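You operate a simulated robot arm through the tools that you are given. There is no shell and no other tool. Be economical: measure what you need, move in short steps, check, and stop when the job is done.

Carry out the task below with a simulated robot arm. There is one attempt and no reset: what you move stays moved.

## Task
Machine 3 is losing air: find the loose fitting, close it and bring the gauge back to 6 bar.
Fine: it is the blue coupling or the orange hose latch: move only the loose one. Shut the red air lever, then bleed to 0 before you touch it; shut the bleed lever before the red one opens.

It is judged by the outcome, as a careful person would: the job done as asked, and still so three seconds after it is handed in. It fails if anything else is knocked over, pushed out of place, dropped, spilled or broken.

## Robot
A 6-joint arm with a four-finger gripper on a trunk, on a base that drives. Base frame: it is fixed to the floor where the robot stands at the start and does not move with it; the origin is under the middle of the robot, x ahead of it, y to its left, z up. Units: m, degrees, N and s.
With the tool pointing down near the work surface it reaches from about 0.64 to 0.7 m from the robot's upright axis, wherever it stands. Its first joint turns from -166.0 to 166.0 degrees. Places, roughly: first blue coupling [0.8, 2.9, 0.8]; first drip knob [0.7, 2.6, 0.7]; first green coupling [0.8, 3, 0.8]; first grey basket [0.75, 3.25, 0.75]; first grey hose [0.75, 2.75, 0.75]; first grey lid latch [0.6, 3.1, 0.9]; first orange hose latch [0.6, 2.9, 0.7]; first pressure knob [0.8, 2.6, 1.1]; first red lever [0.8, 2.8, 1.2]; first red lid latch [0.7, 3.3, 0.9]; first white lever [0.8, 2.7, 1]; green main lever [-0.8, 3.2, 1.1]; green oil bottle [0.5, 2.25, 0.75]; grey oil bottle [0.5, 2, 0.75]; orange lever [1.8, 4, 0.7]; second blue coupling [0.8, 1.5, 0.8]. Payload 3.43 kg.
The TCP is the grasp point between the finger pads, 0.03 m short of the fingertips. In the tool frame z runs along the fingers and y along their closing line. Largest opening 0.12 m; the body of the gripper starts 0.085 m behind the TCP.
Orientation is that of the tool frame in the base frame, as a unit quaternion [w, x, y, z]. With the fingers straight down and closing along the base's y, the tool's x points along the base's -x, its y along +y and its z along -z.

## Interface
- The arm moves only by the tool arm_command. Its argument "moves" is a list of rows, each a list of 7 numbers: the shift along the base's x, y, z in units of 150 mm (1.0 is 150 mm), then the turn, a rotation vector about the base's x, y, z in units of 45 degrees (1.0 is 45 degrees), then the finger opening in m, from 0 to 0.12. In form: [[dx, dy, dz, wx, wy, wz, jaw], ...]. A call has 1 to 20 rows; each row is the pose to reach, as a shift and turn from the pose commanded when the call began. A call with a number of a shift or a turn outside -1 to 1 is refused whole. A row lasts 0.2 s, in which the tool goes at most 0.05 m and 8.6 degrees; a call with a longer step from one row to the next is refused whole, and so is a gripper value outside its range. Where a pose cannot be reached the arm comes as near as it can. A force on the tool above 50 N (or 10 N above the force at the start of the call, whichever is more), or a blocked arm, ends the call early, and 0.2 s more pass. Each finger halts on what it meets, pressing with about 29 N; the grip force reading is that of the motor and also rises with nothing between the fingers. The clock runs only during rows and for 0.2 s after the last one: add rows that repeat a pose to give the fingers time. It gives the time, the measured TCP pose, the force on the tool (base axes), the opening and the grip force at its end, in the units of the frame above (readings bear some noise), with the torque about the TCP (base axes, N m) and any sound that the robot's microphone picked up.
- Cameras (640 x 400 px; columns grow to the right, rows downward): "scene" is now at [0.0703, 0.1867, 1.7508]; the picture's right is [-0.06, -1.00, 0.00], its down [-0.68, 0.04, -0.73] and it looks along [0.73, -0.04, -0.68] (base axes); focal length 267 px, centre (320, 200). "wrist" rides on the gripper at [0.071, -0.017, -0.121] in the tool frame; the picture's right is [0.23, 0.97, 0.00], its down [-0.81, 0.19, -0.55] and it looks along [-0.54, 0.13, 0.83] (tool axes); focal length 275 px, centre (320, 200). There is no depth. A picture from a camera that has moved, and an enlarged one, comes with that camera's place and axes in the base frame and with its lens. The place of the scene camera against the robot may be out by one fixed shift of up to 0.018 m in any direction.
- capture(camera): a new picture of that camera. No time passes.
- move_column(by): slides the trunk up (or, below 0, down) by that many m; the arm and the scene camera ride with it, the base frame stays. It gives what a move gives, with no picture.
- base_move(legs): drives the robot by 1 to 6 legs, each [ahead, left, turn to the left] in m, m and degrees, along the robot's own axes; the way and the turn of a leg run together, so that a leg with both is an arc; at most 1.5 m and 180 degrees a leg. The arm and the cameras ride along, it lands a little off, and it stops where it bumps. It gives what a move gives.
- aim_head(pan, tilt): turns the head with the scene camera to pan (to the left, within 120 degrees either way) and tilt (down, from -29 to 69), counted from straight ahead of the robot. It gives what a move gives.
- inspect(camera, box): a new picture of the part [left, top, right, bottom] of that camera's present view, enlarged. No time passes.
- finish_job(): hands the job in; it is judged then, once.

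Work in short steps. Places have to be worked out from the pictures, the camera data and where the tool is seen: move nearer, look again, correct. Check each grasp and each placing, and mend what went wrong. You have 120 turns and 82 pictures in all, those below and enlarged ones among them. Open the gripper and draw the arm clear of the work before you hand the job in, unless the task says otherwise; then end with one line.

The tools are called after "Call:" as name(argument=value, ...) on one line, values as JSON. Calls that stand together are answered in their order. arm_command: Moves the arm, as the interface text tells. Its arguments: {"type":"object","properties":{"moves":{"type":"array","items":{"type":"array","items":{"type":"number"}}}},"required":["moves"]} The other tools are called the same way: move_column (by) slides the trunk up or down; base_move (legs) drives the base; aim_head (pan, tilt) turns the head that bears the scene camera; capture (camera) takes a picture; inspect (camera, box) takes an enlarged picture of a part of a camera's view; finish_job () hands the job in.

At the start:

```text
clock: 0.0
tool_pos: [0.4607, -0.1205, 1.4272]
tcp_rot: [0.0, -0.006, 1.0, 0.0]
force: [-0.4, -1.4, -0.5]
ft_torque: [0.0, -0.01, 0.01]
grip_width: 0.1199
gripper_force: 0.0
trunk travel left (down, up): [-0.325, 0.215]
robot x, y, heading: [0.0027, 0.0001, 0.1]
head pan, tilt: [-23.3, 44.2]
```

scene: 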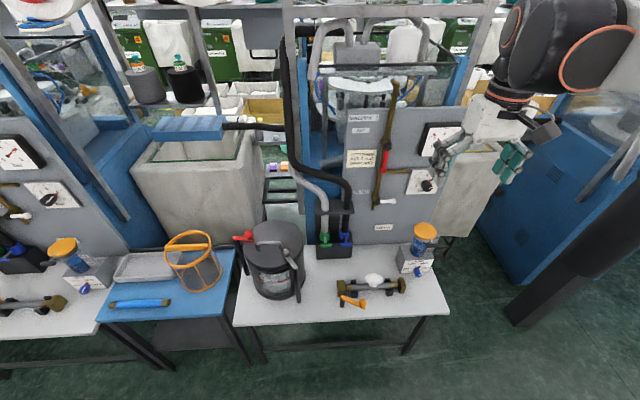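
wrist: 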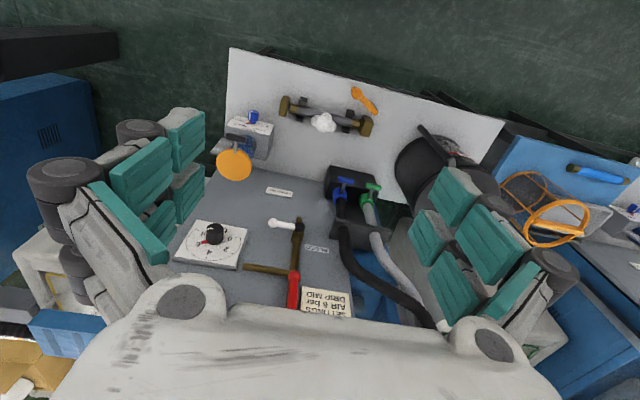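

The panel ahead carries a label "MACHINE ?"; I zoom in on it and on the fittings on the bench.

Call:
inspect(camera="scene", box=[330, 70, 470, 240])

Call:
inspect(camera="scene", box=[300, 200, 450, 320])

Call:
inspect(camera="scene", box=[0, 120, 120, 320])

```text
2.35 times, centred on (400, 155) of scene
camera zoom: at [0.0703, 0.1867, 1.7508], right [-0.06, -1.0, 0.0], down [-0.68, 0.04, -0.73], along [0.73, -0.04, -0.68], focal length 628 px, centre (132, 306)
```

zoom: 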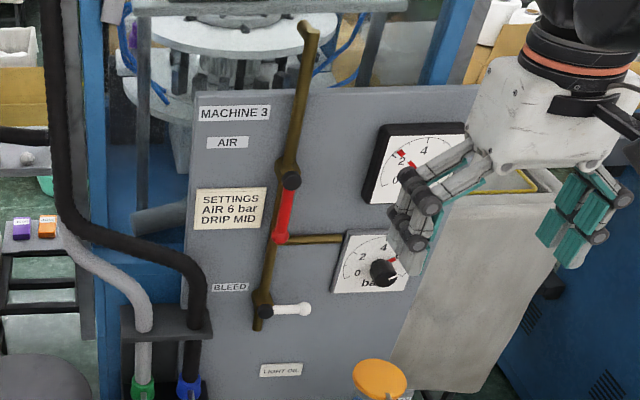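

```text
3.33 times, centred on (375, 260) of scene
camera zoom: at [0.0703, 0.1867, 1.7508], right [-0.06, -1.0, 0.0], down [-0.68, 0.04, -0.73], along [0.73, -0.04, -0.68], focal length 889 px, centre (137, 0)
```

zoom: 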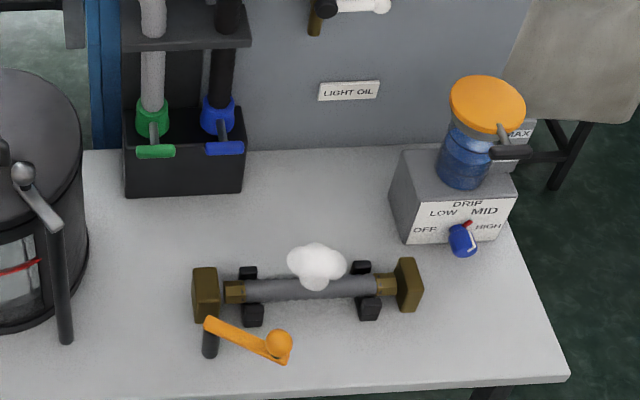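

```text
2.00 times, centred on (60, 220) of scene
camera zoom: at [0.0703, 0.1867, 1.7508], right [-0.06, -1.0, 0.0], down [-0.68, 0.04, -0.73], along [0.73, -0.04, -0.68], focal length 533 px, centre (840, 160)
```

zoom: 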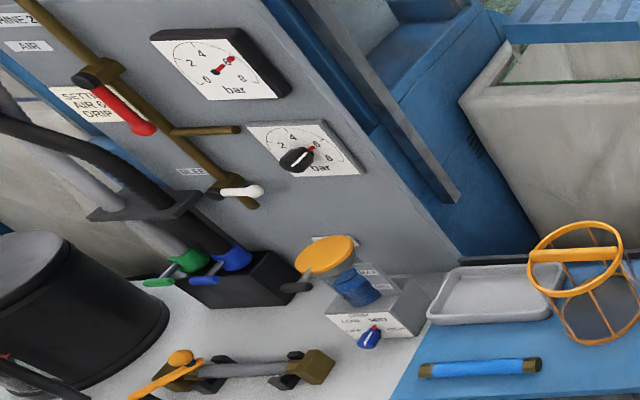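

This is Machine 3 ahead; the gauge is hidden by the gripper and there is a white puff on the bench hose. I start tipping the tool forward (away from panel) and then look again.

Call:
arm_command(moves=[[0, 0, 0, 0, -0.18, 0, 0.12], [0, 0, 0, 0, -0.36, 0, 0.12], [0, 0, 0, 0, -0.54, 0, 0.12], [0, 0, 0, 0, -0.72, 0, 0.06], [0, 0, 0, 0, -0.9, 0, 0.0], [0, 0, 0, 0, -1.0, 0, 0.0]])

Call:
arm_command(moves=[[0, 0, 0, 0, -0.18, 0, 0.0], [0, 0, 0, 0, -0.36, 0, 0.0], [0, 0, 0, 0, -0.54, 0, 0.0], [0, 0, 0, 0, -0.72, 0, 0.0], [0, 0, 0, 0, -0.9, 0, 0.0], [0, 0, 0, 0, -1.0, 0, 0.0]])

Call:
capture(camera="scene")

Call:
capture(camera="wrist")

```text
clock: 0.8
tool_pos: [0.546, -0.0918, 1.443]
tcp_rot: [0.207, -0.057, 0.977, 0.009]
force: [0.5, -0.2, -0.1]
ft_torque: [-0.02, 0.06, -0.02]
grip_width: 0.0729
gripper_force: 6.4
trunk travel left (down, up): [-0.325, 0.215]
robot x, y, heading: [-0.0002, 0.001, -0.1]
head pan, tilt: [-23.3, 44.2]
stopped in row 4: the arm was blocked; the commanded pose is now the measured one
```

```text
clock: 1.7
tool_pos: [0.6079, -0.0746, 1.4545]
tcp_rot: [0.402, -0.084, 0.911, 0.015]
force: [0.5, 11.1, -1.2]
ft_torque: [-0.66, 0.04, -0.69]
grip_width: 0.0
gripper_force: 29.0
trunk travel left (down, up): [-0.325, 0.215]
robot x, y, heading: [0.0004, -0.0007, -0.1]
head pan, tilt: [-23.3, 44.2]
stopped in row 4: the arm was blocked; the commanded pose is now the measured one
```

```text
76 pictures are left
camera scene: at [0.0715, 0.177, 1.7526], right [-0.18, -0.98, 0.0], down [-0.65, 0.12, -0.75], along [0.73, -0.14, -0.66], focal length 267 px, centre (320, 200)
```

scene: 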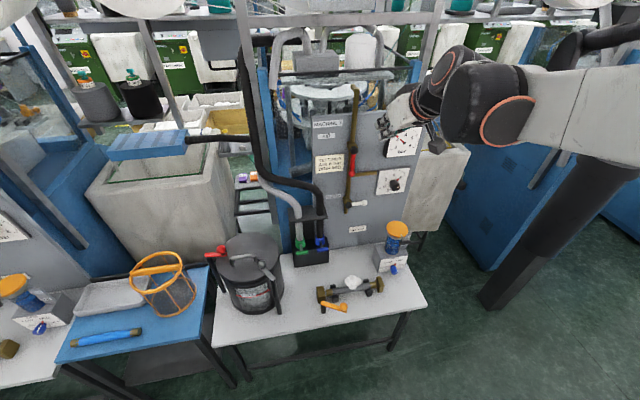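

```text
75 pictures are left
camera wrist: at [0.4756, -0.1117, 1.4836], right [-0.31, 0.93, -0.21], down [0.1, 0.25, 0.96], along [0.94, 0.28, -0.17], focal length 275 px, centre (320, 200)
```

wrist: 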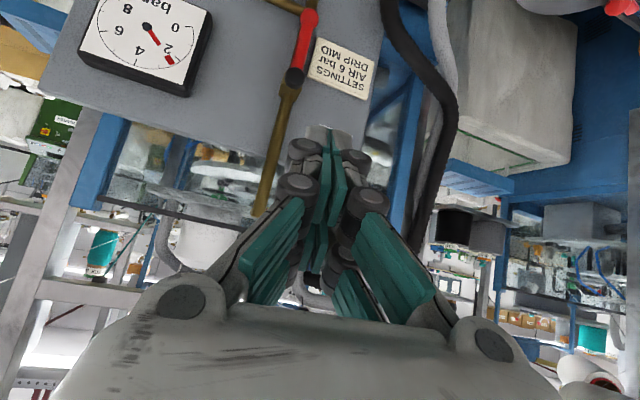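

The gripper is blocked near the body when tilted, and the gauge is visible now. I zoom on the panel, gauge and bench hose.

Call:
inspect(camera="scene", box=[300, 80, 430, 240])

Call:
inspect(camera="scene", box=[280, 220, 420, 320])

```text
2.50 times, centred on (365, 160) of scene
camera zoom: at [0.0715, 0.177, 1.7526], right [-0.18, -0.98, 0.0], down [-0.65, 0.12, -0.75], along [0.73, -0.14, -0.66], focal length 667 px, centre (208, 300)
```

zoom: 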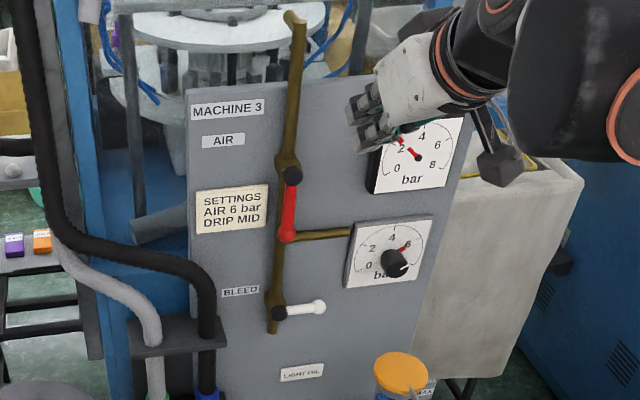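

```text
4.00 times, centred on (350, 270) of scene
camera zoom: at [0.0715, 0.177, 1.7526], right [-0.18, -0.98, 0.0], down [-0.65, 0.12, -0.75], along [0.73, -0.14, -0.66], focal length 1067 px, centre (200, -80)
```

zoom: 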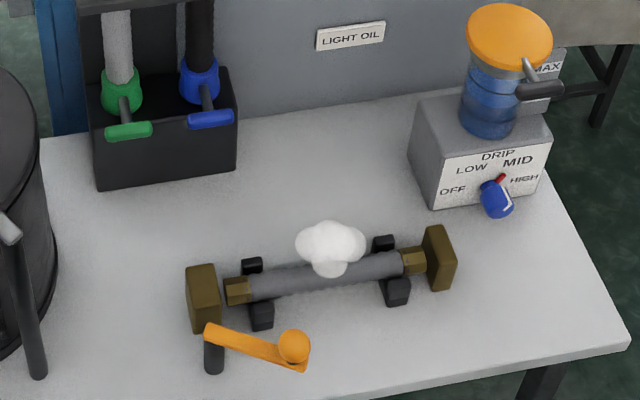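

The gauge reads about 2 and the left end of the hose looks different from machine 2's. I turn the head to compare with machine 2's fittings.

Call:
aim_head(pan=28, tilt=38)

Call:
capture(camera="scene")

```text
clock: 2.9
tool_pos: [0.6089, -0.0768, 1.4547]
tcp_rot: [0.403, -0.085, 0.911, 0.015]
force: [0.4, -0.1, 0.5]
ft_torque: [-0.01, 0.0, 0.0]
grip_width: 0.0002
gripper_force: 29.2
trunk travel left (down, up): [-0.325, 0.215]
robot x, y, heading: [0.0011, 0.0027, -0.1]
head pan, tilt: [28.0, 38.0]
```

```text
72 pictures are left
camera scene: at [0.0712, 0.1768, 1.7543], right [-0.17, -0.98, 0.0], down [-0.64, 0.11, -0.76], along [0.75, -0.13, -0.65], focal length 267 px, centre (320, 200)
```

scene: 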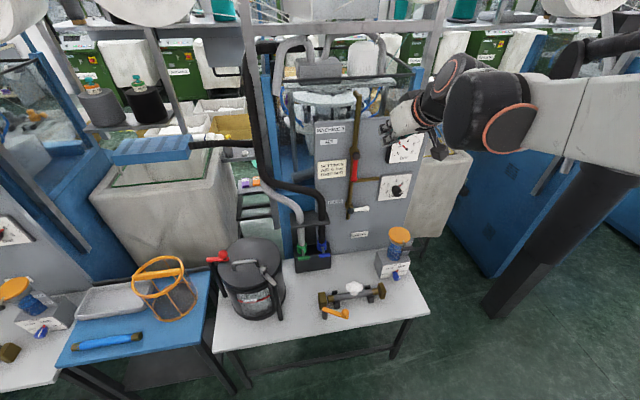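

The camera view barely changed although the head reports pan 28; I look again after setting it once more.

Call:
aim_head(pan=60, tilt=38)

Call:
capture(camera="scene")

```text
clock: 3.8
tool_pos: [0.6088, -0.0757, 1.455]
tcp_rot: [0.403, -0.086, 0.911, 0.016]
force: [0.0, 0.4, 1.2]
ft_torque: [0.03, -0.01, 0.01]
grip_width: 0.0002
gripper_force: 29.6
trunk travel left (down, up): [-0.325, 0.215]
robot x, y, heading: [-0.0007, -0.0016, -0.1]
head pan, tilt: [60.0, 38.0]
```

```text
71 pictures are left
camera scene: at [0.0718, 0.1766, 1.7559], right [-0.17, -0.98, 0.0], down [-0.63, 0.11, -0.77], along [0.76, -0.13, -0.64], focal length 267 px, centre (320, 200)
```

scene: 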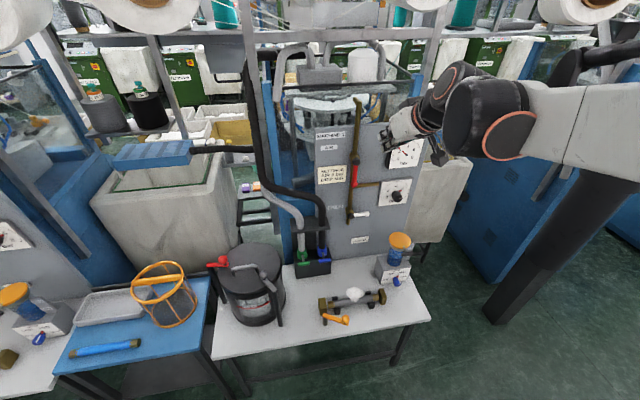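

The pan does not steer the picture, so I use the base: back off 0.3 m (needed for arm reach anyway) and turn left to see machine 2.

Call:
base_move(legs=[[-0.3, 0, 0], [0, 0, 35]])

Call:
capture(camera="scene")

```text
clock: 7.5
tool_pos: [0.2481, 0.2809, 1.4541]
tcp_rot: [0.38, -0.351, 0.846, 0.133]
force: [-0.8, -0.1, -0.2]
ft_torque: [0.01, -0.03, -0.03]
grip_width: 0.0001
gripper_force: 28.8
trunk travel left (down, up): [-0.325, 0.215]
robot x, y, heading: [-0.2949, 0.0009, 34.6]
head pan, tilt: [60.0, 38.0]
```

```text
70 pictures are left
camera scene: at [-0.3392, 0.1813, 1.7578], right [0.41, -0.91, 0.0], down [-0.56, -0.26, -0.79], along [0.71, 0.33, -0.62], focal length 267 px, centre (320, 200)
```

scene: 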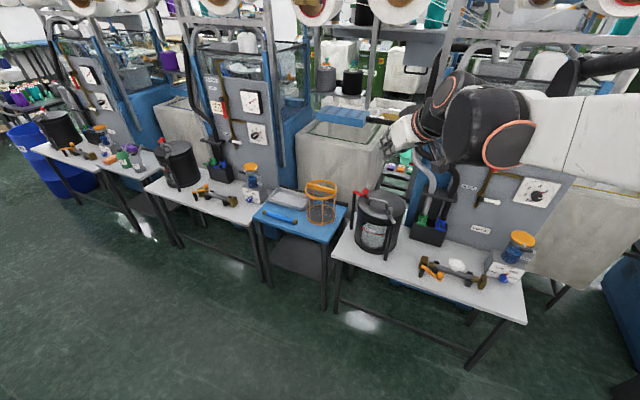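

Call:
inspect(camera="scene", box=[170, 130, 280, 220])

Call:
inspect(camera="scene", box=[390, 200, 530, 300])

```text
4.44 times, centred on (225, 175) of scene
camera zoom: at [-0.3392, 0.1813, 1.7578], right [0.41, -0.91, 0.0], down [-0.56, -0.26, -0.79], along [0.71, 0.33, -0.62], focal length 1185 px, centre (742, 311)
```

zoom: 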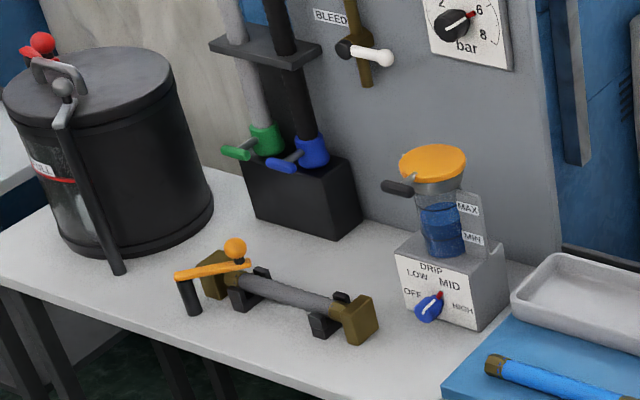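

```text
4.00 times, centred on (460, 250) of scene
camera zoom: at [-0.3392, 0.1813, 1.7578], right [0.41, -0.91, 0.0], down [-0.56, -0.26, -0.79], along [0.71, 0.33, -0.62], focal length 1067 px, centre (-240, 0)
```

zoom: 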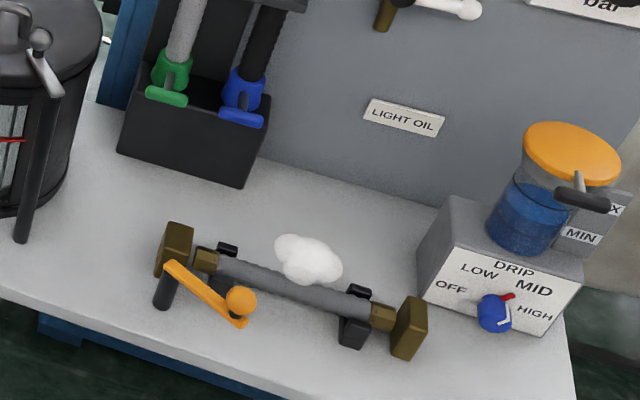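

Machine 2's latch lies across its hose end while machine 3's is swung out, and the two couplings match: the orange latch is the loose one. I turn back to face the panel and take a second view for triangulation.

Call:
base_move(legs=[[0, 0, -34.6], [0.1, 0, 0]])

Call:
arm_command(moves=[[0.1, 0, -0.1, 0, -0.18, 0, 0.0], [0.2, 0, -0.2, 0, -0.36, 0, 0.0], [0.3, 0, -0.3, 0, -0.54, 0, 0.0], [0.4, 0, -0.4, 0, -0.72, 0, 0.0], [0.5, 0, -0.5, 0, -0.9, 0, 0.0], [0.5, 0, -0.5, 0, -0.98, 0, 0.0]])

Call:
capture(camera="scene")

Call:
capture(camera="wrist")

```text
clock: 10.3
tool_pos: [0.4167, -0.0785, 1.4536]
tcp_rot: [0.402, -0.085, 0.912, 0.015]
force: [0.8, -0.2, 0.0]
ft_torque: [-0.01, 0.07, -0.01]
grip_width: 0.0
gripper_force: 28.8
trunk travel left (down, up): [-0.325, 0.215]
robot x, y, heading: [-0.1932, -0.0028, -0.7]
head pan, tilt: [60.0, 38.0]
```

```text
clock: 11.7
tool_pos: [0.4887, -0.0776, 1.3807]
tcp_rot: [0.716, -0.083, 0.693, -0.019]
force: [0.5, -0.2, 0.2]
ft_torque: [-0.02, 0.02, 0.01]
grip_width: 0.0
gripper_force: 29.0
trunk travel left (down, up): [-0.325, 0.215]
robot x, y, heading: [-0.1935, 0.0014, -0.7]
head pan, tilt: [60.0, 38.0]
```

```text
67 pictures are left
camera scene: at [-0.1599, 0.2647, 1.7581], right [0.86, -0.51, 0.0], down [-0.32, -0.53, -0.79], along [0.4, 0.68, -0.62], focal length 267 px, centre (320, 200)
```

scene: 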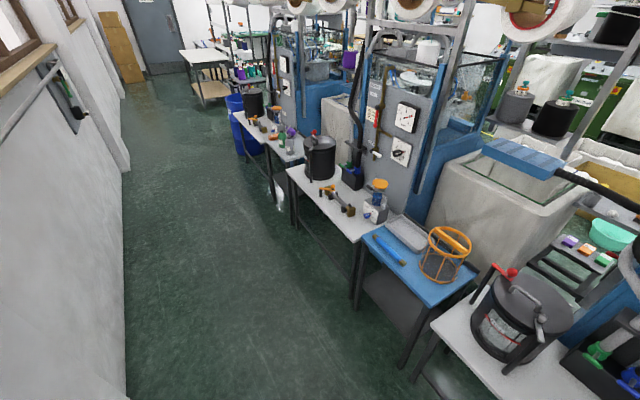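

```text
66 pictures are left
camera wrist: at [0.373, -0.1155, 1.3081], right [-0.08, 0.93, -0.37], down [-0.6, 0.25, 0.76], along [0.8, 0.28, 0.53], focal length 275 px, centre (320, 200)
```

wrist: 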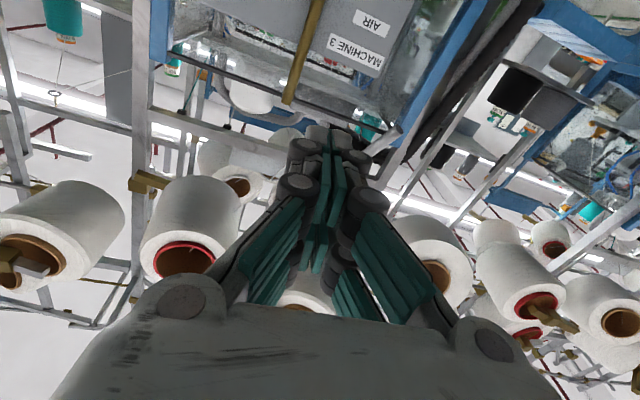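

The head does follow, only late. I aim it back to the panel and straighten the tool's small yaw and roll.

Call:
aim_head(pan=-8, tilt=38)

Call:
arm_command(moves=[[0, 0, 0, 0.1, 0, -0.06, 0], [0, 0, 0, 0.19, 0, -0.12, 0], [0, 0, 0, 0.19, 0, -0.12, 0], [0, 0, 0, 0.19, 0, -0.12, 0], [0, 0, 0, 0.19, 0, -0.12, 0], [0, 0, 0, 0.19, 0, -0.12, 0]])

Call:
capture(camera="scene")

```text
clock: 13.1
tool_pos: [0.4888, -0.0778, 1.3803]
tcp_rot: [0.715, -0.084, 0.694, -0.018]
force: [-0.9, 0.4, 0.1]
ft_torque: [0.01, -0.01, 0.02]
grip_width: 0.0
gripper_force: 29.1
trunk travel left (down, up): [-0.325, 0.215]
robot x, y, heading: [-0.1948, -0.0005, -0.6]
head pan, tilt: [-8.0, 38.0]
```

```text
clock: 14.5
tool_pos: [0.4902, -0.079, 1.3809]
tcp_rot: [0.718, 0.003, 0.696, 0.0]
force: [0.0, 0.5, -0.8]
ft_torque: [-0.02, -0.01, 0.0]
grip_width: 0.0
gripper_force: 28.9
trunk travel left (down, up): [-0.325, 0.215]
robot x, y, heading: [-0.19, 0.0001, -0.9]
head pan, tilt: [-8.0, 38.0]
```

```text
65 pictures are left
camera scene: at [-0.1182, 0.177, 1.7581], right [-0.15, -0.99, 0.0], down [-0.61, 0.09, -0.79], along [0.78, -0.12, -0.62], focal length 267 px, centre (320, 200)
```

scene: 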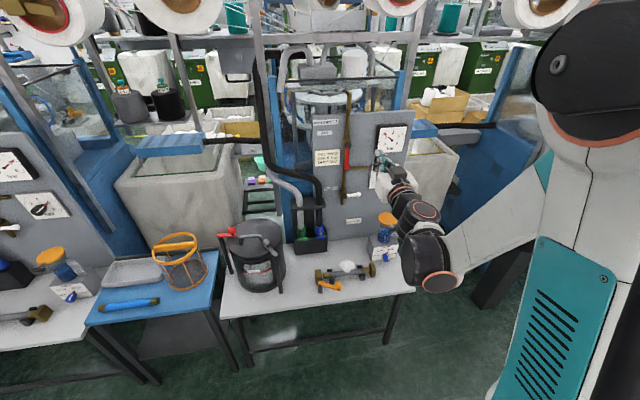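

Tool now points straight at the panel. I zoom on the panel for coordinates from this second viewpoint.

Call:
inspect(camera="scene", box=[300, 80, 420, 240])

```text
2.50 times, centred on (360, 160) of scene
camera zoom: at [-0.1182, 0.177, 1.7581], right [-0.15, -0.99, 0.0], down [-0.61, 0.09, -0.79], along [0.78, -0.12, -0.62], focal length 667 px, centre (220, 300)
```

zoom: 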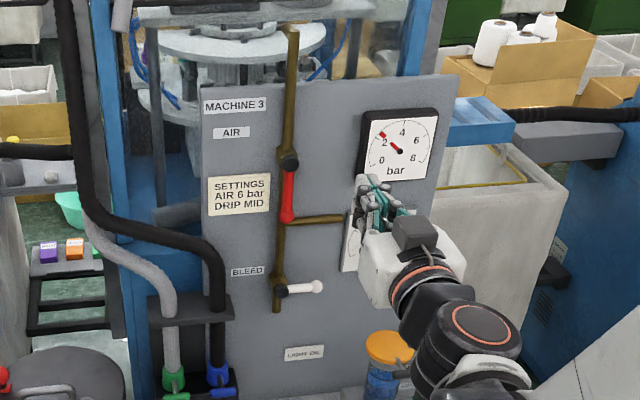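

Triangulated: red lever pivot ≈ (0.85, -0.088, 1.26), its end z≈1.165; white pivot ≈ (0.86, -0.09, 1.0), pointing right. I drive 0.15 m forward and bring the closed fingertips to just left of the red handle, short of it.

Call:
base_move(legs=[[0.15, 0, 0.9]])

Call:
arm_command(moves=[[0.1, 0.06, -0.3, 0, 0, 0, 0], [0.2, 0.12, -0.6, 0, 0, 0, 0], [0.3, 0.17, -0.9, 0, 0, 0, 0], [0.4, 0.17, -1.0, 0, 0, 0, 0], [0.4, 0.17, -1.0, 0, 0, 0, 0]])

Call:
inspect(camera="scene", box=[300, 60, 460, 220])

Call:
capture(camera="wrist")

```text
clock: 15.9
tool_pos: [0.6439, -0.0668, 1.3789]
tcp_rot: [0.717, -0.004, 0.697, 0.006]
force: [1.0, 0.1, 0.9]
ft_torque: [0.01, -0.02, 0.0]
grip_width: 0.0001
gripper_force: 29.0
trunk travel left (down, up): [-0.325, 0.215]
robot x, y, heading: [-0.0451, -0.0039, 0.1]
head pan, tilt: [-8.0, 38.0]
```

```text
clock: 17.1
tool_pos: [0.7256, -0.0434, 1.2492]
tcp_rot: [0.718, -0.004, 0.696, 0.006]
force: [0.3, 0.1, -0.5]
ft_torque: [0.02, 0.01, 0.0]
grip_width: 0.0004
gripper_force: 28.9
out of reach, approached as far as the arm can: row 2, 3, 4, 5
trunk travel left (down, up): [-0.325, 0.215]
robot x, y, heading: [-0.0407, -0.0046, 0.3]
head pan, tilt: [-8.0, 38.0]
```

```text
2.50 times, centred on (380, 140) of scene
camera zoom: at [0.0289, 0.1774, 1.7582], right [-0.14, -0.99, 0.0], down [-0.61, 0.08, -0.79], along [0.78, -0.11, -0.62], focal length 667 px, centre (170, 350)
```

zoom: 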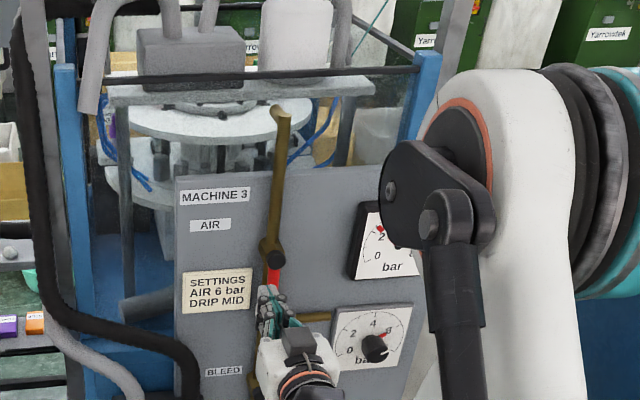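

```text
62 pictures are left
camera wrist: at [0.6067, -0.0609, 1.1739], right [-0.01, 0.97, -0.23], down [-0.58, 0.18, 0.79], along [0.81, 0.14, 0.56], focal length 275 px, centre (320, 200)
```

wrist: 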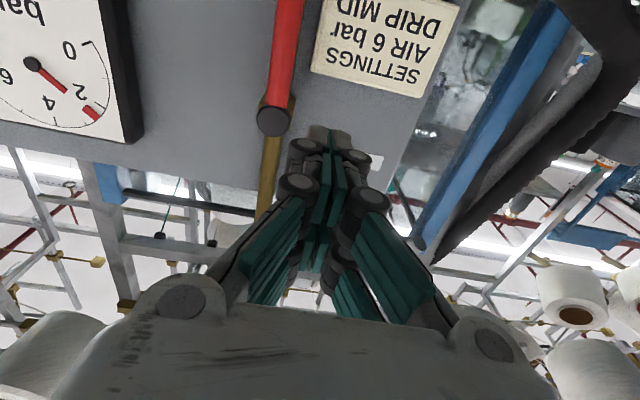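

The wrist ray puts the pivot at about (0.85, -0.082, 1.265), agreeing. The arm cannot go lower, so I lower the trunk 0.13 m and bring the tip up and forward beside the handle's left.

Call:
move_column(by=-0.13)

Call:
arm_command(moves=[[0.1, 0.0, 0.2, 0, 0, 0, 0], [0.2, 0.0, 0.43, 0, 0, 0, 0], [0.3, 0.0, 0.43, 0, 0, 0, 0], [0.4, 0.0, 0.43, 0, 0, 0, 0], [0.5, 0, 0.43, 0, 0, 0, 0], [0.6, 0, 0.43, 0, 0, 0, 0], [0.6, 0, 0.43, 0, 0, 0, 0]])

Call:
capture(camera="wrist")

Call:
inspect(camera="scene", box=[300, 60, 460, 220])

```text
clock: 18.7
tool_pos: [0.7262, -0.0439, 1.1196]
tcp_rot: [0.717, -0.005, 0.697, 0.007]
force: [0.7, 0.3, 0.8]
ft_torque: [-0.02, 0.03, 0.01]
grip_width: 0.0
gripper_force: 28.8
trunk travel left (down, up): [-0.195, 0.345]
robot x, y, heading: [-0.0435, -0.0038, 0.4]
head pan, tilt: [-8.0, 38.0]
```

```text
clock: 20.3
tool_pos: [0.8144, -0.0433, 1.1837]
tcp_rot: [0.717, -0.004, 0.697, 0.007]
force: [0.1, 0.6, -0.2]
ft_torque: [0.0, -0.01, -0.03]
grip_width: 0.0
gripper_force: 29.4
trunk travel left (down, up): [-0.195, 0.345]
robot x, y, heading: [-0.0448, -0.001, 0.4]
head pan, tilt: [-8.0, 38.0]
```

```text
61 pictures are left
camera wrist: at [0.6972, -0.0606, 1.1082], right [-0.01, 0.97, -0.23], down [-0.58, 0.18, 0.79], along [0.81, 0.14, 0.56], focal length 275 px, centre (320, 200)
```

wrist: 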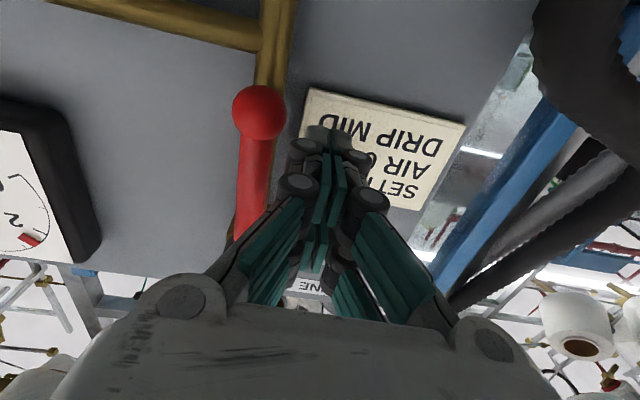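

```text
2.50 times, centred on (380, 140) of scene
camera zoom: at [0.0291, 0.1775, 1.6281], right [-0.14, -0.99, 0.0], down [-0.61, 0.08, -0.79], along [0.78, -0.11, -0.62], focal length 667 px, centre (170, 350)
```

zoom: 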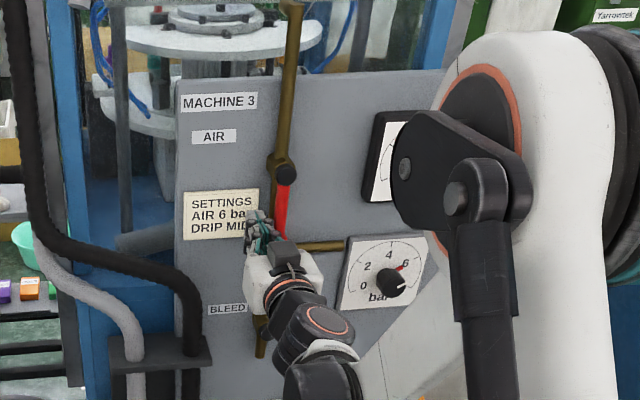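

The fingertip is beside the red handle on its left at about the right depth. I push it to the right along the first 30° of its arc and watch the force.

Call:
arm_command(moves=[[0.03, -0.134, 0.02, 0, 0, 0, 0], [0.03, -0.223, 0.003, 0, 0, 0, 0], [0.03, -0.314, 0.0, 0, 0, 0, 0], [0.03, -0.403, 0.016, 0, 0, 0, 0]])

Call:
capture(camera="wrist")

```text
clock: 20.9
tool_pos: [0.8196, -0.0568, 1.1869]
tcp_rot: [0.719, -0.016, 0.694, 0.02]
force: [-3.6, 18.1, 8.6]
ft_torque: [0.34, -0.03, 0.31]
grip_width: 0.0002
gripper_force: 29.1
trunk travel left (down, up): [-0.195, 0.345]
robot x, y, heading: [-0.0427, -0.0022, 0.5]
head pan, tilt: [-8.0, 38.0]
stopped in row 3: the force on the tool passed its limit at 57 N (the readings are from after the stop); the commanded pose is now the measured one
```

```text
59 pictures are left
camera wrist: at [0.7015, -0.0783, 1.1101], right [-0.04, 0.97, -0.23], down [-0.59, 0.16, 0.79], along [0.81, 0.16, 0.57], focal length 275 px, centre (320, 200)
```

wrist: 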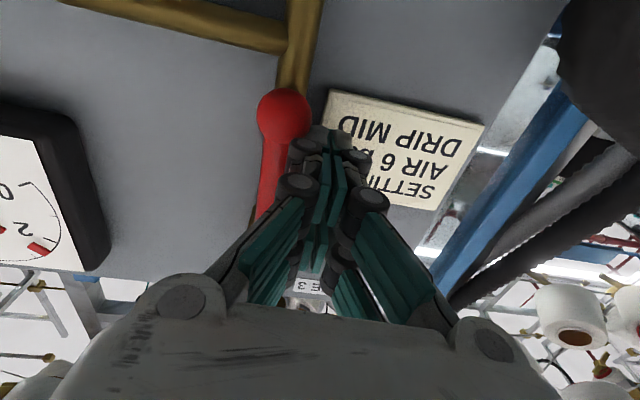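

It refuses to go right (57 N), so it must close toward the left. I back out, go around to the handle's right side, and look before pushing.

Call:
arm_command(moves=[[0, 0.05, 0, 0, 0, -0.06, 0], [-0.25, 0.07, 0, 0, 0, -0.06, 0], [-0.5, 0.05, 0, 0, 0, -0.06, 0], [-0.5, -0.2, 0, 0, 0, -0.06, 0], [-0.5, -0.45, 0, 0, 0, -0.06, 0], [-0.25, -0.47, 0, 0, 0, -0.06, 0], [0, -0.47, 0, 0, 0, -0.06, 0], [0, -0.47, 0, 0, 0, -0.06, 0]])

Call:
capture(camera="wrist")

```text
clock: 22.7
tool_pos: [0.8201, -0.1359, 1.1835]
tcp_rot: [0.718, 0.005, 0.696, -0.001]
force: [-0.1, 0.1, 0.4]
ft_torque: [-0.04, 0.06, 0.0]
grip_width: 0.0
gripper_force: 28.7
trunk travel left (down, up): [-0.195, 0.345]
robot x, y, heading: [-0.0463, -0.0026, 0.5]
head pan, tilt: [-8.0, 38.0]
```

```text
58 pictures are left
camera wrist: at [0.7016, -0.1502, 1.1075], right [0.02, 0.97, -0.23], down [-0.58, 0.19, 0.79], along [0.82, 0.12, 0.56], focal length 275 px, centre (320, 200)
```

wrist: 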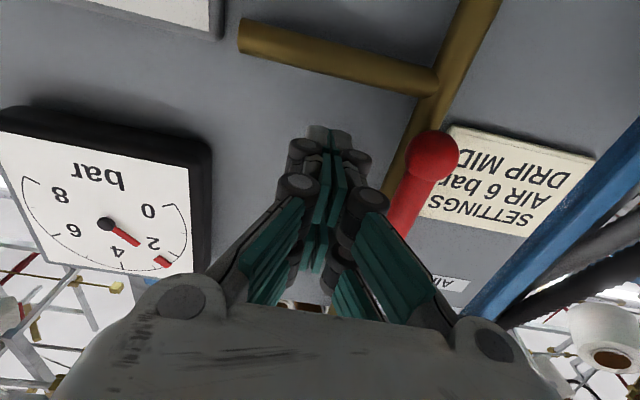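

Fingers are now right of the handle. I push it left through the first 30°.

Call:
arm_command(moves=[[0, 0.233, 0.02, 0, 0, 0, 0], [0, 0.322, 0.007, 0, 0, 0, 0], [0, 0.413, 0.005, 0, 0, 0, 0], [0, 0.502, 0.02, 0, 0, 0, 0]])

Call:
capture(camera="wrist")

```text
clock: 23.7
tool_pos: [0.8186, -0.058, 1.1891]
tcp_rot: [0.718, 0.006, 0.696, -0.002]
force: [-0.3, 0.3, -0.3]
ft_torque: [-0.01, 0.0, 0.0]
grip_width: 0.0
gripper_force: 28.8
trunk travel left (down, up): [-0.195, 0.345]
robot x, y, heading: [-0.041, -0.0029, 0.3]
head pan, tilt: [-8.0, 38.0]
```

```text
57 pictures are left
camera wrist: at [0.7009, -0.0732, 1.1129], right [0.02, 0.97, -0.23], down [-0.58, 0.19, 0.79], along [0.82, 0.12, 0.56], focal length 275 px, centre (320, 200)
```

wrist: 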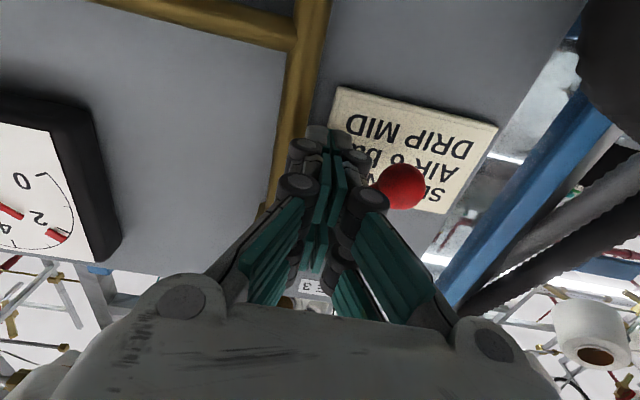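

The handle swings left freely. I continue the arc to horizontal.

Call:
arm_command(moves=[[0, 0.085, 0.03, 0, 0, 0, 0], [0, 0.165, 0.075, 0, 0, 0, 0], [0, 0.235, 0.132, 0, 0, 0, 0], [0, 0.293, 0.2, 0, 0, 0, 0], [0, 0.34, 0.279, 0, 0, 0, 0], [0, 0.371, 0.363, 0, 0, 0, 0], [0, 0.375, 0.4, 0, 0, 0, 0], [0, 0.375, 0.43, 0, 0, 0, 0]])

Call:
capture(camera="wrist")

Call:
inspect(camera="scene", box=[300, 60, 460, 220])

```text
clock: 25.5
tool_pos: [0.8209, -0.0046, 1.2273]
tcp_rot: [0.708, 0.002, 0.707, 0.003]
force: [-7.7, 2.0, -17.5]
ft_torque: [-0.01, 0.14, 0.01]
grip_width: 0.0057
gripper_force: 33.8
out of reach, approached as far as the arm can: row 6, 7, 8
trunk travel left (down, up): [-0.195, 0.345]
robot x, y, heading: [-0.0415, -0.0041, 0.6]
head pan, tilt: [-8.0, 38.0]
```

```text
56 pictures are left
camera wrist: at [0.6993, -0.0201, 1.1557], right [0.0, 0.97, -0.23], down [-0.55, 0.19, 0.81], along [0.83, 0.12, 0.54], focal length 275 px, centre (320, 200)
```

wrist: 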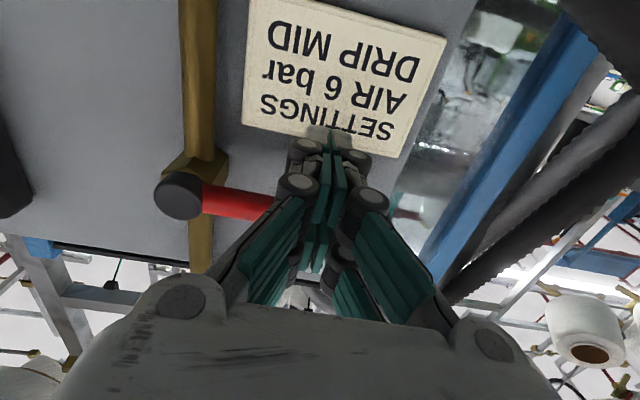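

```text
2.50 times, centred on (380, 140) of scene
camera zoom: at [0.0291, 0.1786, 1.6278], right [-0.13, -0.99, 0.0], down [-0.61, 0.08, -0.79], along [0.78, -0.1, -0.62], focal length 667 px, centre (170, 350)
```

zoom: 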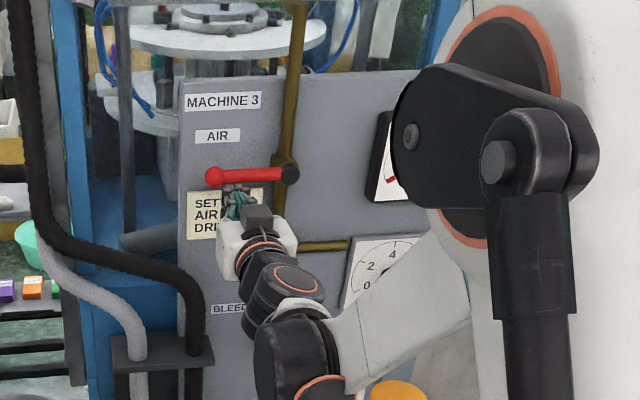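

The red lever is horizontal (shut). I back off, lower the trunk, and go to the white bleed lever.

Call:
arm_command(moves=[[0, 0, -0.1, 0, 0, 0, 0], [-0.2, 0, -0.1, 0, 0, 0, 0], [-0.45, 0, -0.1, 0, 0, 0, 0], [-0.7, -0.1, 0, 0, 0, 0, 0], [-0.7, -0.35, 0.1, 0, 0, 0, 0], [-0.7, -0.6, 0.2, 0, 0, 0, 0], [-0.7, -0.8, 0.3, 0, 0, 0, 0], [-0.7, -0.8, 0.3, 0, 0, 0, 0]])

Call:
move_column(by=-0.19)

Call:
inspect(camera="scene", box=[260, 20, 460, 220])

Call:
capture(camera="wrist")

```text
clock: 27.3
tool_pos: [0.7121, -0.1256, 1.2971]
tcp_rot: [0.718, 0.006, 0.696, -0.002]
force: [0.0, -0.7, 0.5]
ft_torque: [0.0, -0.01, 0.0]
grip_width: 0.0
gripper_force: 33.5
out of reach, approached as far as the arm can: row 1, 2
trunk travel left (down, up): [-0.195, 0.345]
robot x, y, heading: [-0.0461, 0.0005, 0.5]
head pan, tilt: [-8.0, 38.0]
```

```text
clock: 29.4
tool_pos: [0.7118, -0.126, 1.1072]
tcp_rot: [0.719, 0.005, 0.695, -0.001]
force: [-0.3, -0.3, 0.7]
ft_torque: [0.0, -0.02, 0.0]
grip_width: 0.0
gripper_force: 33.1
trunk travel left (down, up): [-0.005, 0.535]
robot x, y, heading: [-0.0473, -0.0002, 0.3]
head pan, tilt: [-8.0, 38.0]
```

```text
2.00 times, centred on (360, 120) of scene
camera zoom: at [0.0281, 0.1784, 1.4382], right [-0.13, -0.99, 0.0], down [-0.61, 0.08, -0.79], along [0.78, -0.1, -0.62], focal length 533 px, centre (240, 360)
```

zoom: 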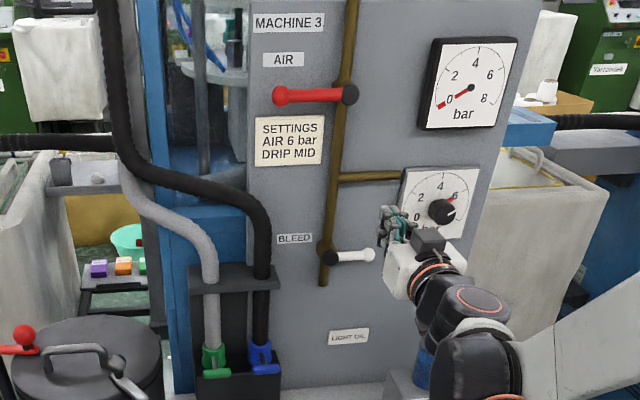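

```text
53 pictures are left
camera wrist: at [0.5935, -0.1397, 1.0308], right [0.02, 0.97, -0.23], down [-0.58, 0.19, 0.79], along [0.82, 0.12, 0.57], focal length 275 px, centre (320, 200)
```

wrist: 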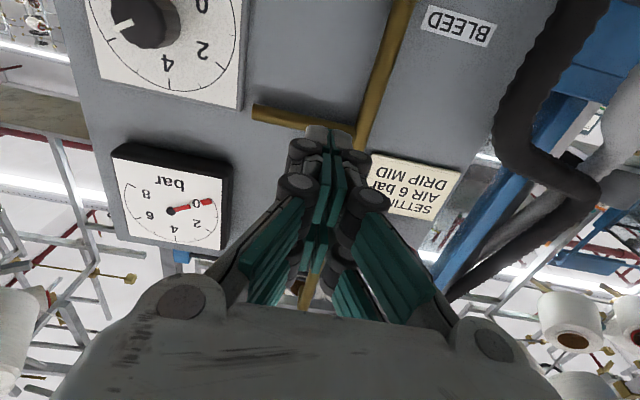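

The gauge has fallen near 0 with the lever shut; the white handle runs y≈-0.087 to -0.156 at z≈1.0. I bring the tip just above that handle.

Call:
arm_command(moves=[[0.0, -0.05, -0.2, 0, 0, 0, 0], [0, -0.107, -0.42, 0, 0, 0, 0], [0.3, -0.107, -0.45, 0, 0, 0, 0], [0.55, -0.107, -0.45, 0, 0, 0, 0], [0.72, -0.107, -0.45, 0, 0, 0, 0], [0.72, -0.107, -0.45, 0, 0, 0, 0]])

Call:
capture(camera="wrist")

Call:
inspect(camera="scene", box=[300, 80, 440, 200])

```text
clock: 30.8
tool_pos: [0.818, -0.1392, 1.0421]
tcp_rot: [0.719, 0.004, 0.695, 0.0]
force: [-0.3, 0.2, 0.1]
ft_torque: [-0.02, 0.0, -0.04]
grip_width: 0.0
gripper_force: 33.7
trunk travel left (down, up): [-0.005, 0.535]
robot x, y, heading: [-0.0412, 0.0011, 0.4]
head pan, tilt: [-8.0, 38.0]
```

```text
52 pictures are left
camera wrist: at [0.7, -0.1545, 0.9656], right [0.02, 0.97, -0.23], down [-0.58, 0.19, 0.79], along [0.82, 0.12, 0.56], focal length 275 px, centre (320, 200)
```

wrist: 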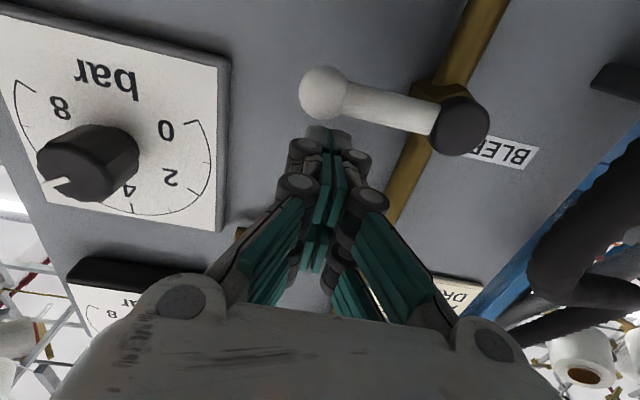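

```text
3.33 times, centred on (370, 140) of scene
camera zoom: at [0.0285, 0.1784, 1.4381], right [-0.13, -0.99, 0.0], down [-0.61, 0.08, -0.79], along [0.78, -0.1, -0.62], focal length 889 px, centre (153, 400)
```

zoom: 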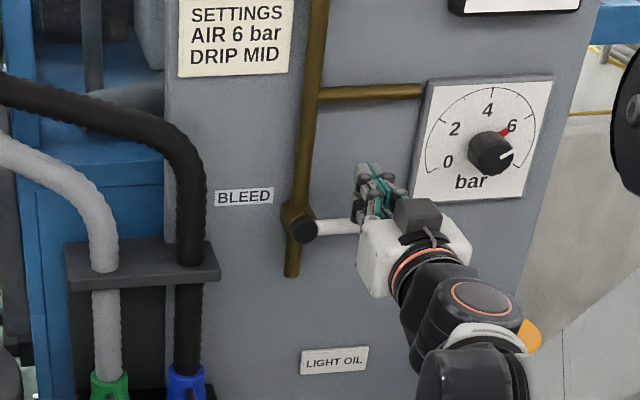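

Tip sits just above the white handle. I press it downward a little to see if it turns that way.

Call:
arm_command(moves=[[0.03, -0.02, -0.133, 0, 0, 0, 0], [0.03, -0.045, -0.234, 0, 0, 0, 0], [0.03, -0.044, -0.337, 0, 0, 0, 0]])

Call:
capture(camera="wrist")

```text
clock: 31.6
tool_pos: [0.8247, -0.1463, 0.9882]
tcp_rot: [0.718, 0.006, 0.696, -0.002]
force: [-0.5, 0.3, 0.2]
ft_torque: [-0.02, -0.02, 0.0]
grip_width: 0.0001
gripper_force: 34.0
trunk travel left (down, up): [-0.005, 0.535]
robot x, y, heading: [-0.0434, -0.0027, 0.5]
head pan, tilt: [-8.0, 38.0]
```

```text
50 pictures are left
camera wrist: at [0.705, -0.1612, 0.9124], right [0.02, 0.97, -0.23], down [-0.58, 0.19, 0.79], along [0.82, 0.12, 0.57], focal length 275 px, centre (320, 200)
```

wrist: 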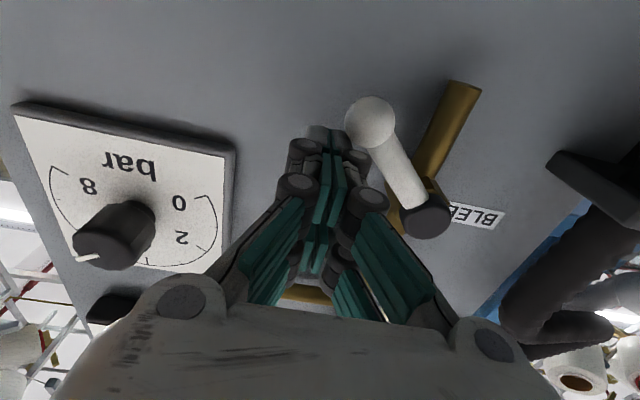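

It opens downward. I continue the arc to vertical.

Call:
arm_command(moves=[[0, 0.027, -0.1, 0, 0, 0, 0], [0, 0.08, -0.187, 0, 0, 0, 0], [0, 0.154, -0.26, 0, 0, 0, 0], [0, 0.244, -0.31, 0, 0, 0, 0], [0, 0.3, -0.31, 0, 0, 0, 0], [0, 0.3, -0.31, 0, 0, 0, 0]])

Call:
capture(camera="wrist")

Call:
inspect(camera="scene", box=[300, 0, 460, 160])

```text
clock: 33.0
tool_pos: [0.8248, -0.1045, 0.9419]
tcp_rot: [0.717, 0.007, 0.697, -0.003]
force: [0.8, -13.7, -2.4]
ft_torque: [-0.19, 0.03, -0.18]
grip_width: 0.0
gripper_force: 33.3
trunk travel left (down, up): [-0.005, 0.535]
robot x, y, heading: [-0.0435, -0.0029, 0.7]
head pan, tilt: [-8.0, 38.0]
```

```text
49 pictures are left
camera wrist: at [0.7055, -0.1196, 0.867], right [0.02, 0.97, -0.22], down [-0.58, 0.19, 0.79], along [0.82, 0.11, 0.56], focal length 275 px, centre (320, 200)
```

wrist: 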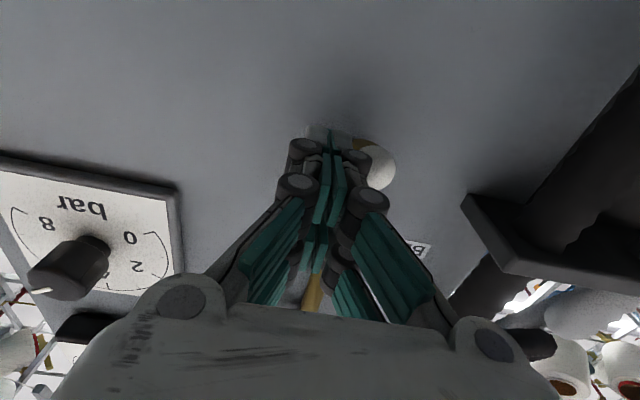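

```text
2.50 times, centred on (380, 80) of scene
camera zoom: at [0.0287, 0.1769, 1.4382], right [-0.13, -0.99, 0.0], down [-0.61, 0.08, -0.79], along [0.78, -0.1, -0.62], focal length 667 px, centre (170, 500)
```

zoom: 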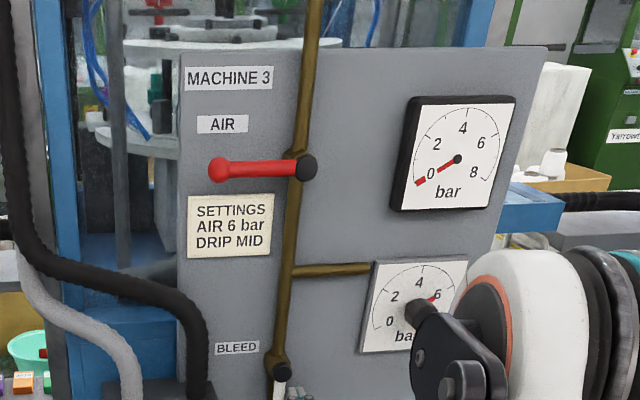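

Bleed is open and the gauge sits on 0, with red shut. I withdraw from the panel, raise the trunk, and tip the tool down for the latch.

Call:
arm_command(moves=[[0, -0.1, 0, 0, 0, 0, 0], [-0.2, -0.1, 0, 0, 0, 0, 0], [-0.45, -0.1, 0.05, 0, 0, 0, 0], [-0.7, -0.05, 0.1, 0, 0, 0, 0], [-0.8, 0, 0.2, 0, 0, 0, 0], [-0.8, 0, 0.3, 0, 0, 0, 0]])

Call:
move_column(by=0.2)

Call:
base_move(legs=[[-0.15, 0, 0]])

Call:
arm_command(moves=[[0, 0, 0, 0, 0.18, 0, 0.0], [0, 0, 0, 0, 0.36, 0, 0.0], [0, 0, 0, 0, 0.54, 0, 0.0], [0, 0, 0, 0, 0.72, 0, 0.0], [0, 0, 0, 0, 0.9, 0, 0.0], [0, 0, 0, 0, 1.0, 0, 0.0]])

Call:
capture(camera="scene")

```text
clock: 34.4
tool_pos: [0.7031, -0.1052, 0.9879]
tcp_rot: [0.718, 0.005, 0.696, -0.002]
force: [-0.9, -0.2, -0.4]
ft_torque: [-0.03, 0.0, 0.04]
grip_width: 0.0
gripper_force: 33.2
trunk travel left (down, up): [-0.005, 0.535]
robot x, y, heading: [-0.0423, -0.0049, 0.5]
head pan, tilt: [-8.0, 38.0]
```

```text
clock: 36.6
tool_pos: [0.7044, -0.1052, 1.1868]
tcp_rot: [0.718, 0.005, 0.696, -0.001]
force: [0.4, 1.4, 0.7]
ft_torque: [0.02, -0.01, 0.01]
grip_width: 0.0002
gripper_force: 33.4
trunk travel left (down, up): [-0.205, 0.335]
robot x, y, heading: [-0.0431, -0.0006, 0.1]
head pan, tilt: [-8.0, 38.0]
```

```text
clock: 38.0
tool_pos: [0.5515, -0.1055, 1.1888]
tcp_rot: [0.719, 0.005, 0.695, -0.001]
force: [-0.4, -0.3, -0.6]
ft_torque: [-0.01, 0.02, -0.02]
grip_width: 0.0
gripper_force: 33.2
trunk travel left (down, up): [-0.205, 0.335]
robot x, y, heading: [-0.1934, -0.0025, 0.4]
head pan, tilt: [-8.0, 38.0]
```

```text
clock: 39.4
tool_pos: [0.5472, -0.1233, 1.1874]
tcp_rot: [0.402, -0.003, 0.916, 0.011]
force: [0.8, -0.8, 0.0]
ft_torque: [0.01, -0.01, 0.0]
grip_width: 0.0
gripper_force: 33.2
out of reach, approached as far as the arm can: row 5, 6
trunk travel left (down, up): [-0.205, 0.335]
robot x, y, heading: [-0.1917, -0.0034, 0.4]
head pan, tilt: [-8.0, 38.0]
```

```text
47 pictures are left
camera scene: at [-0.1242, 0.1775, 1.638], right [-0.13, -0.99, 0.0], down [-0.61, 0.08, -0.79], along [0.78, -0.1, -0.62], focal length 267 px, centre (320, 200)
```

scene: 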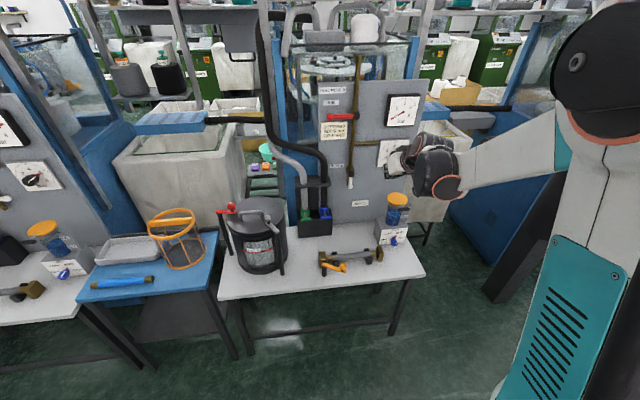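

The white puff vanished with the pressure, confirming the leak at the bench hose. I zoom on the latch to fix its position.

Call:
inspect(camera="scene", box=[290, 220, 410, 295])

Call:
capture(camera="wrist")

```text
5.33 times, centred on (350, 258) of scene
camera zoom: at [-0.1242, 0.1775, 1.638], right [-0.13, -0.99, 0.0], down [-0.61, 0.08, -0.79], along [0.78, -0.1, -0.62], focal length 1422 px, centre (160, -107)
```

zoom: 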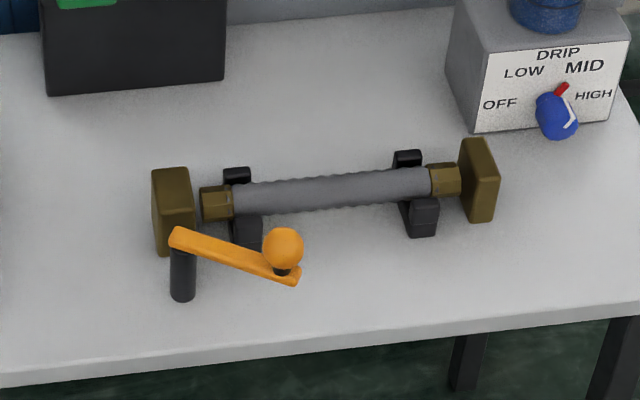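

```text
45 pictures are left
camera wrist: at [0.4102, -0.1419, 1.2157], right [-0.17, 0.97, -0.15], down [0.14, 0.17, 0.97], along [0.98, 0.15, -0.17], focal length 275 px, centre (320, 200)
```

wrist: 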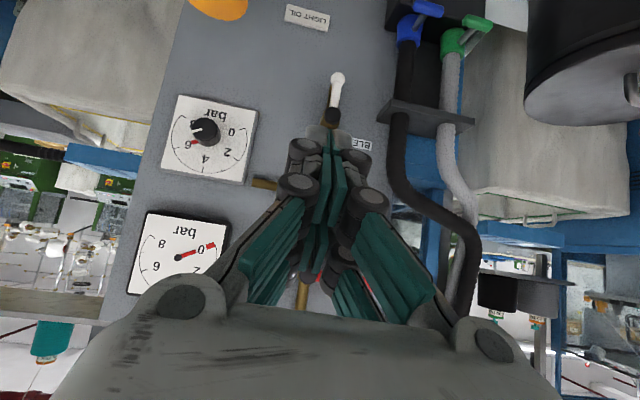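

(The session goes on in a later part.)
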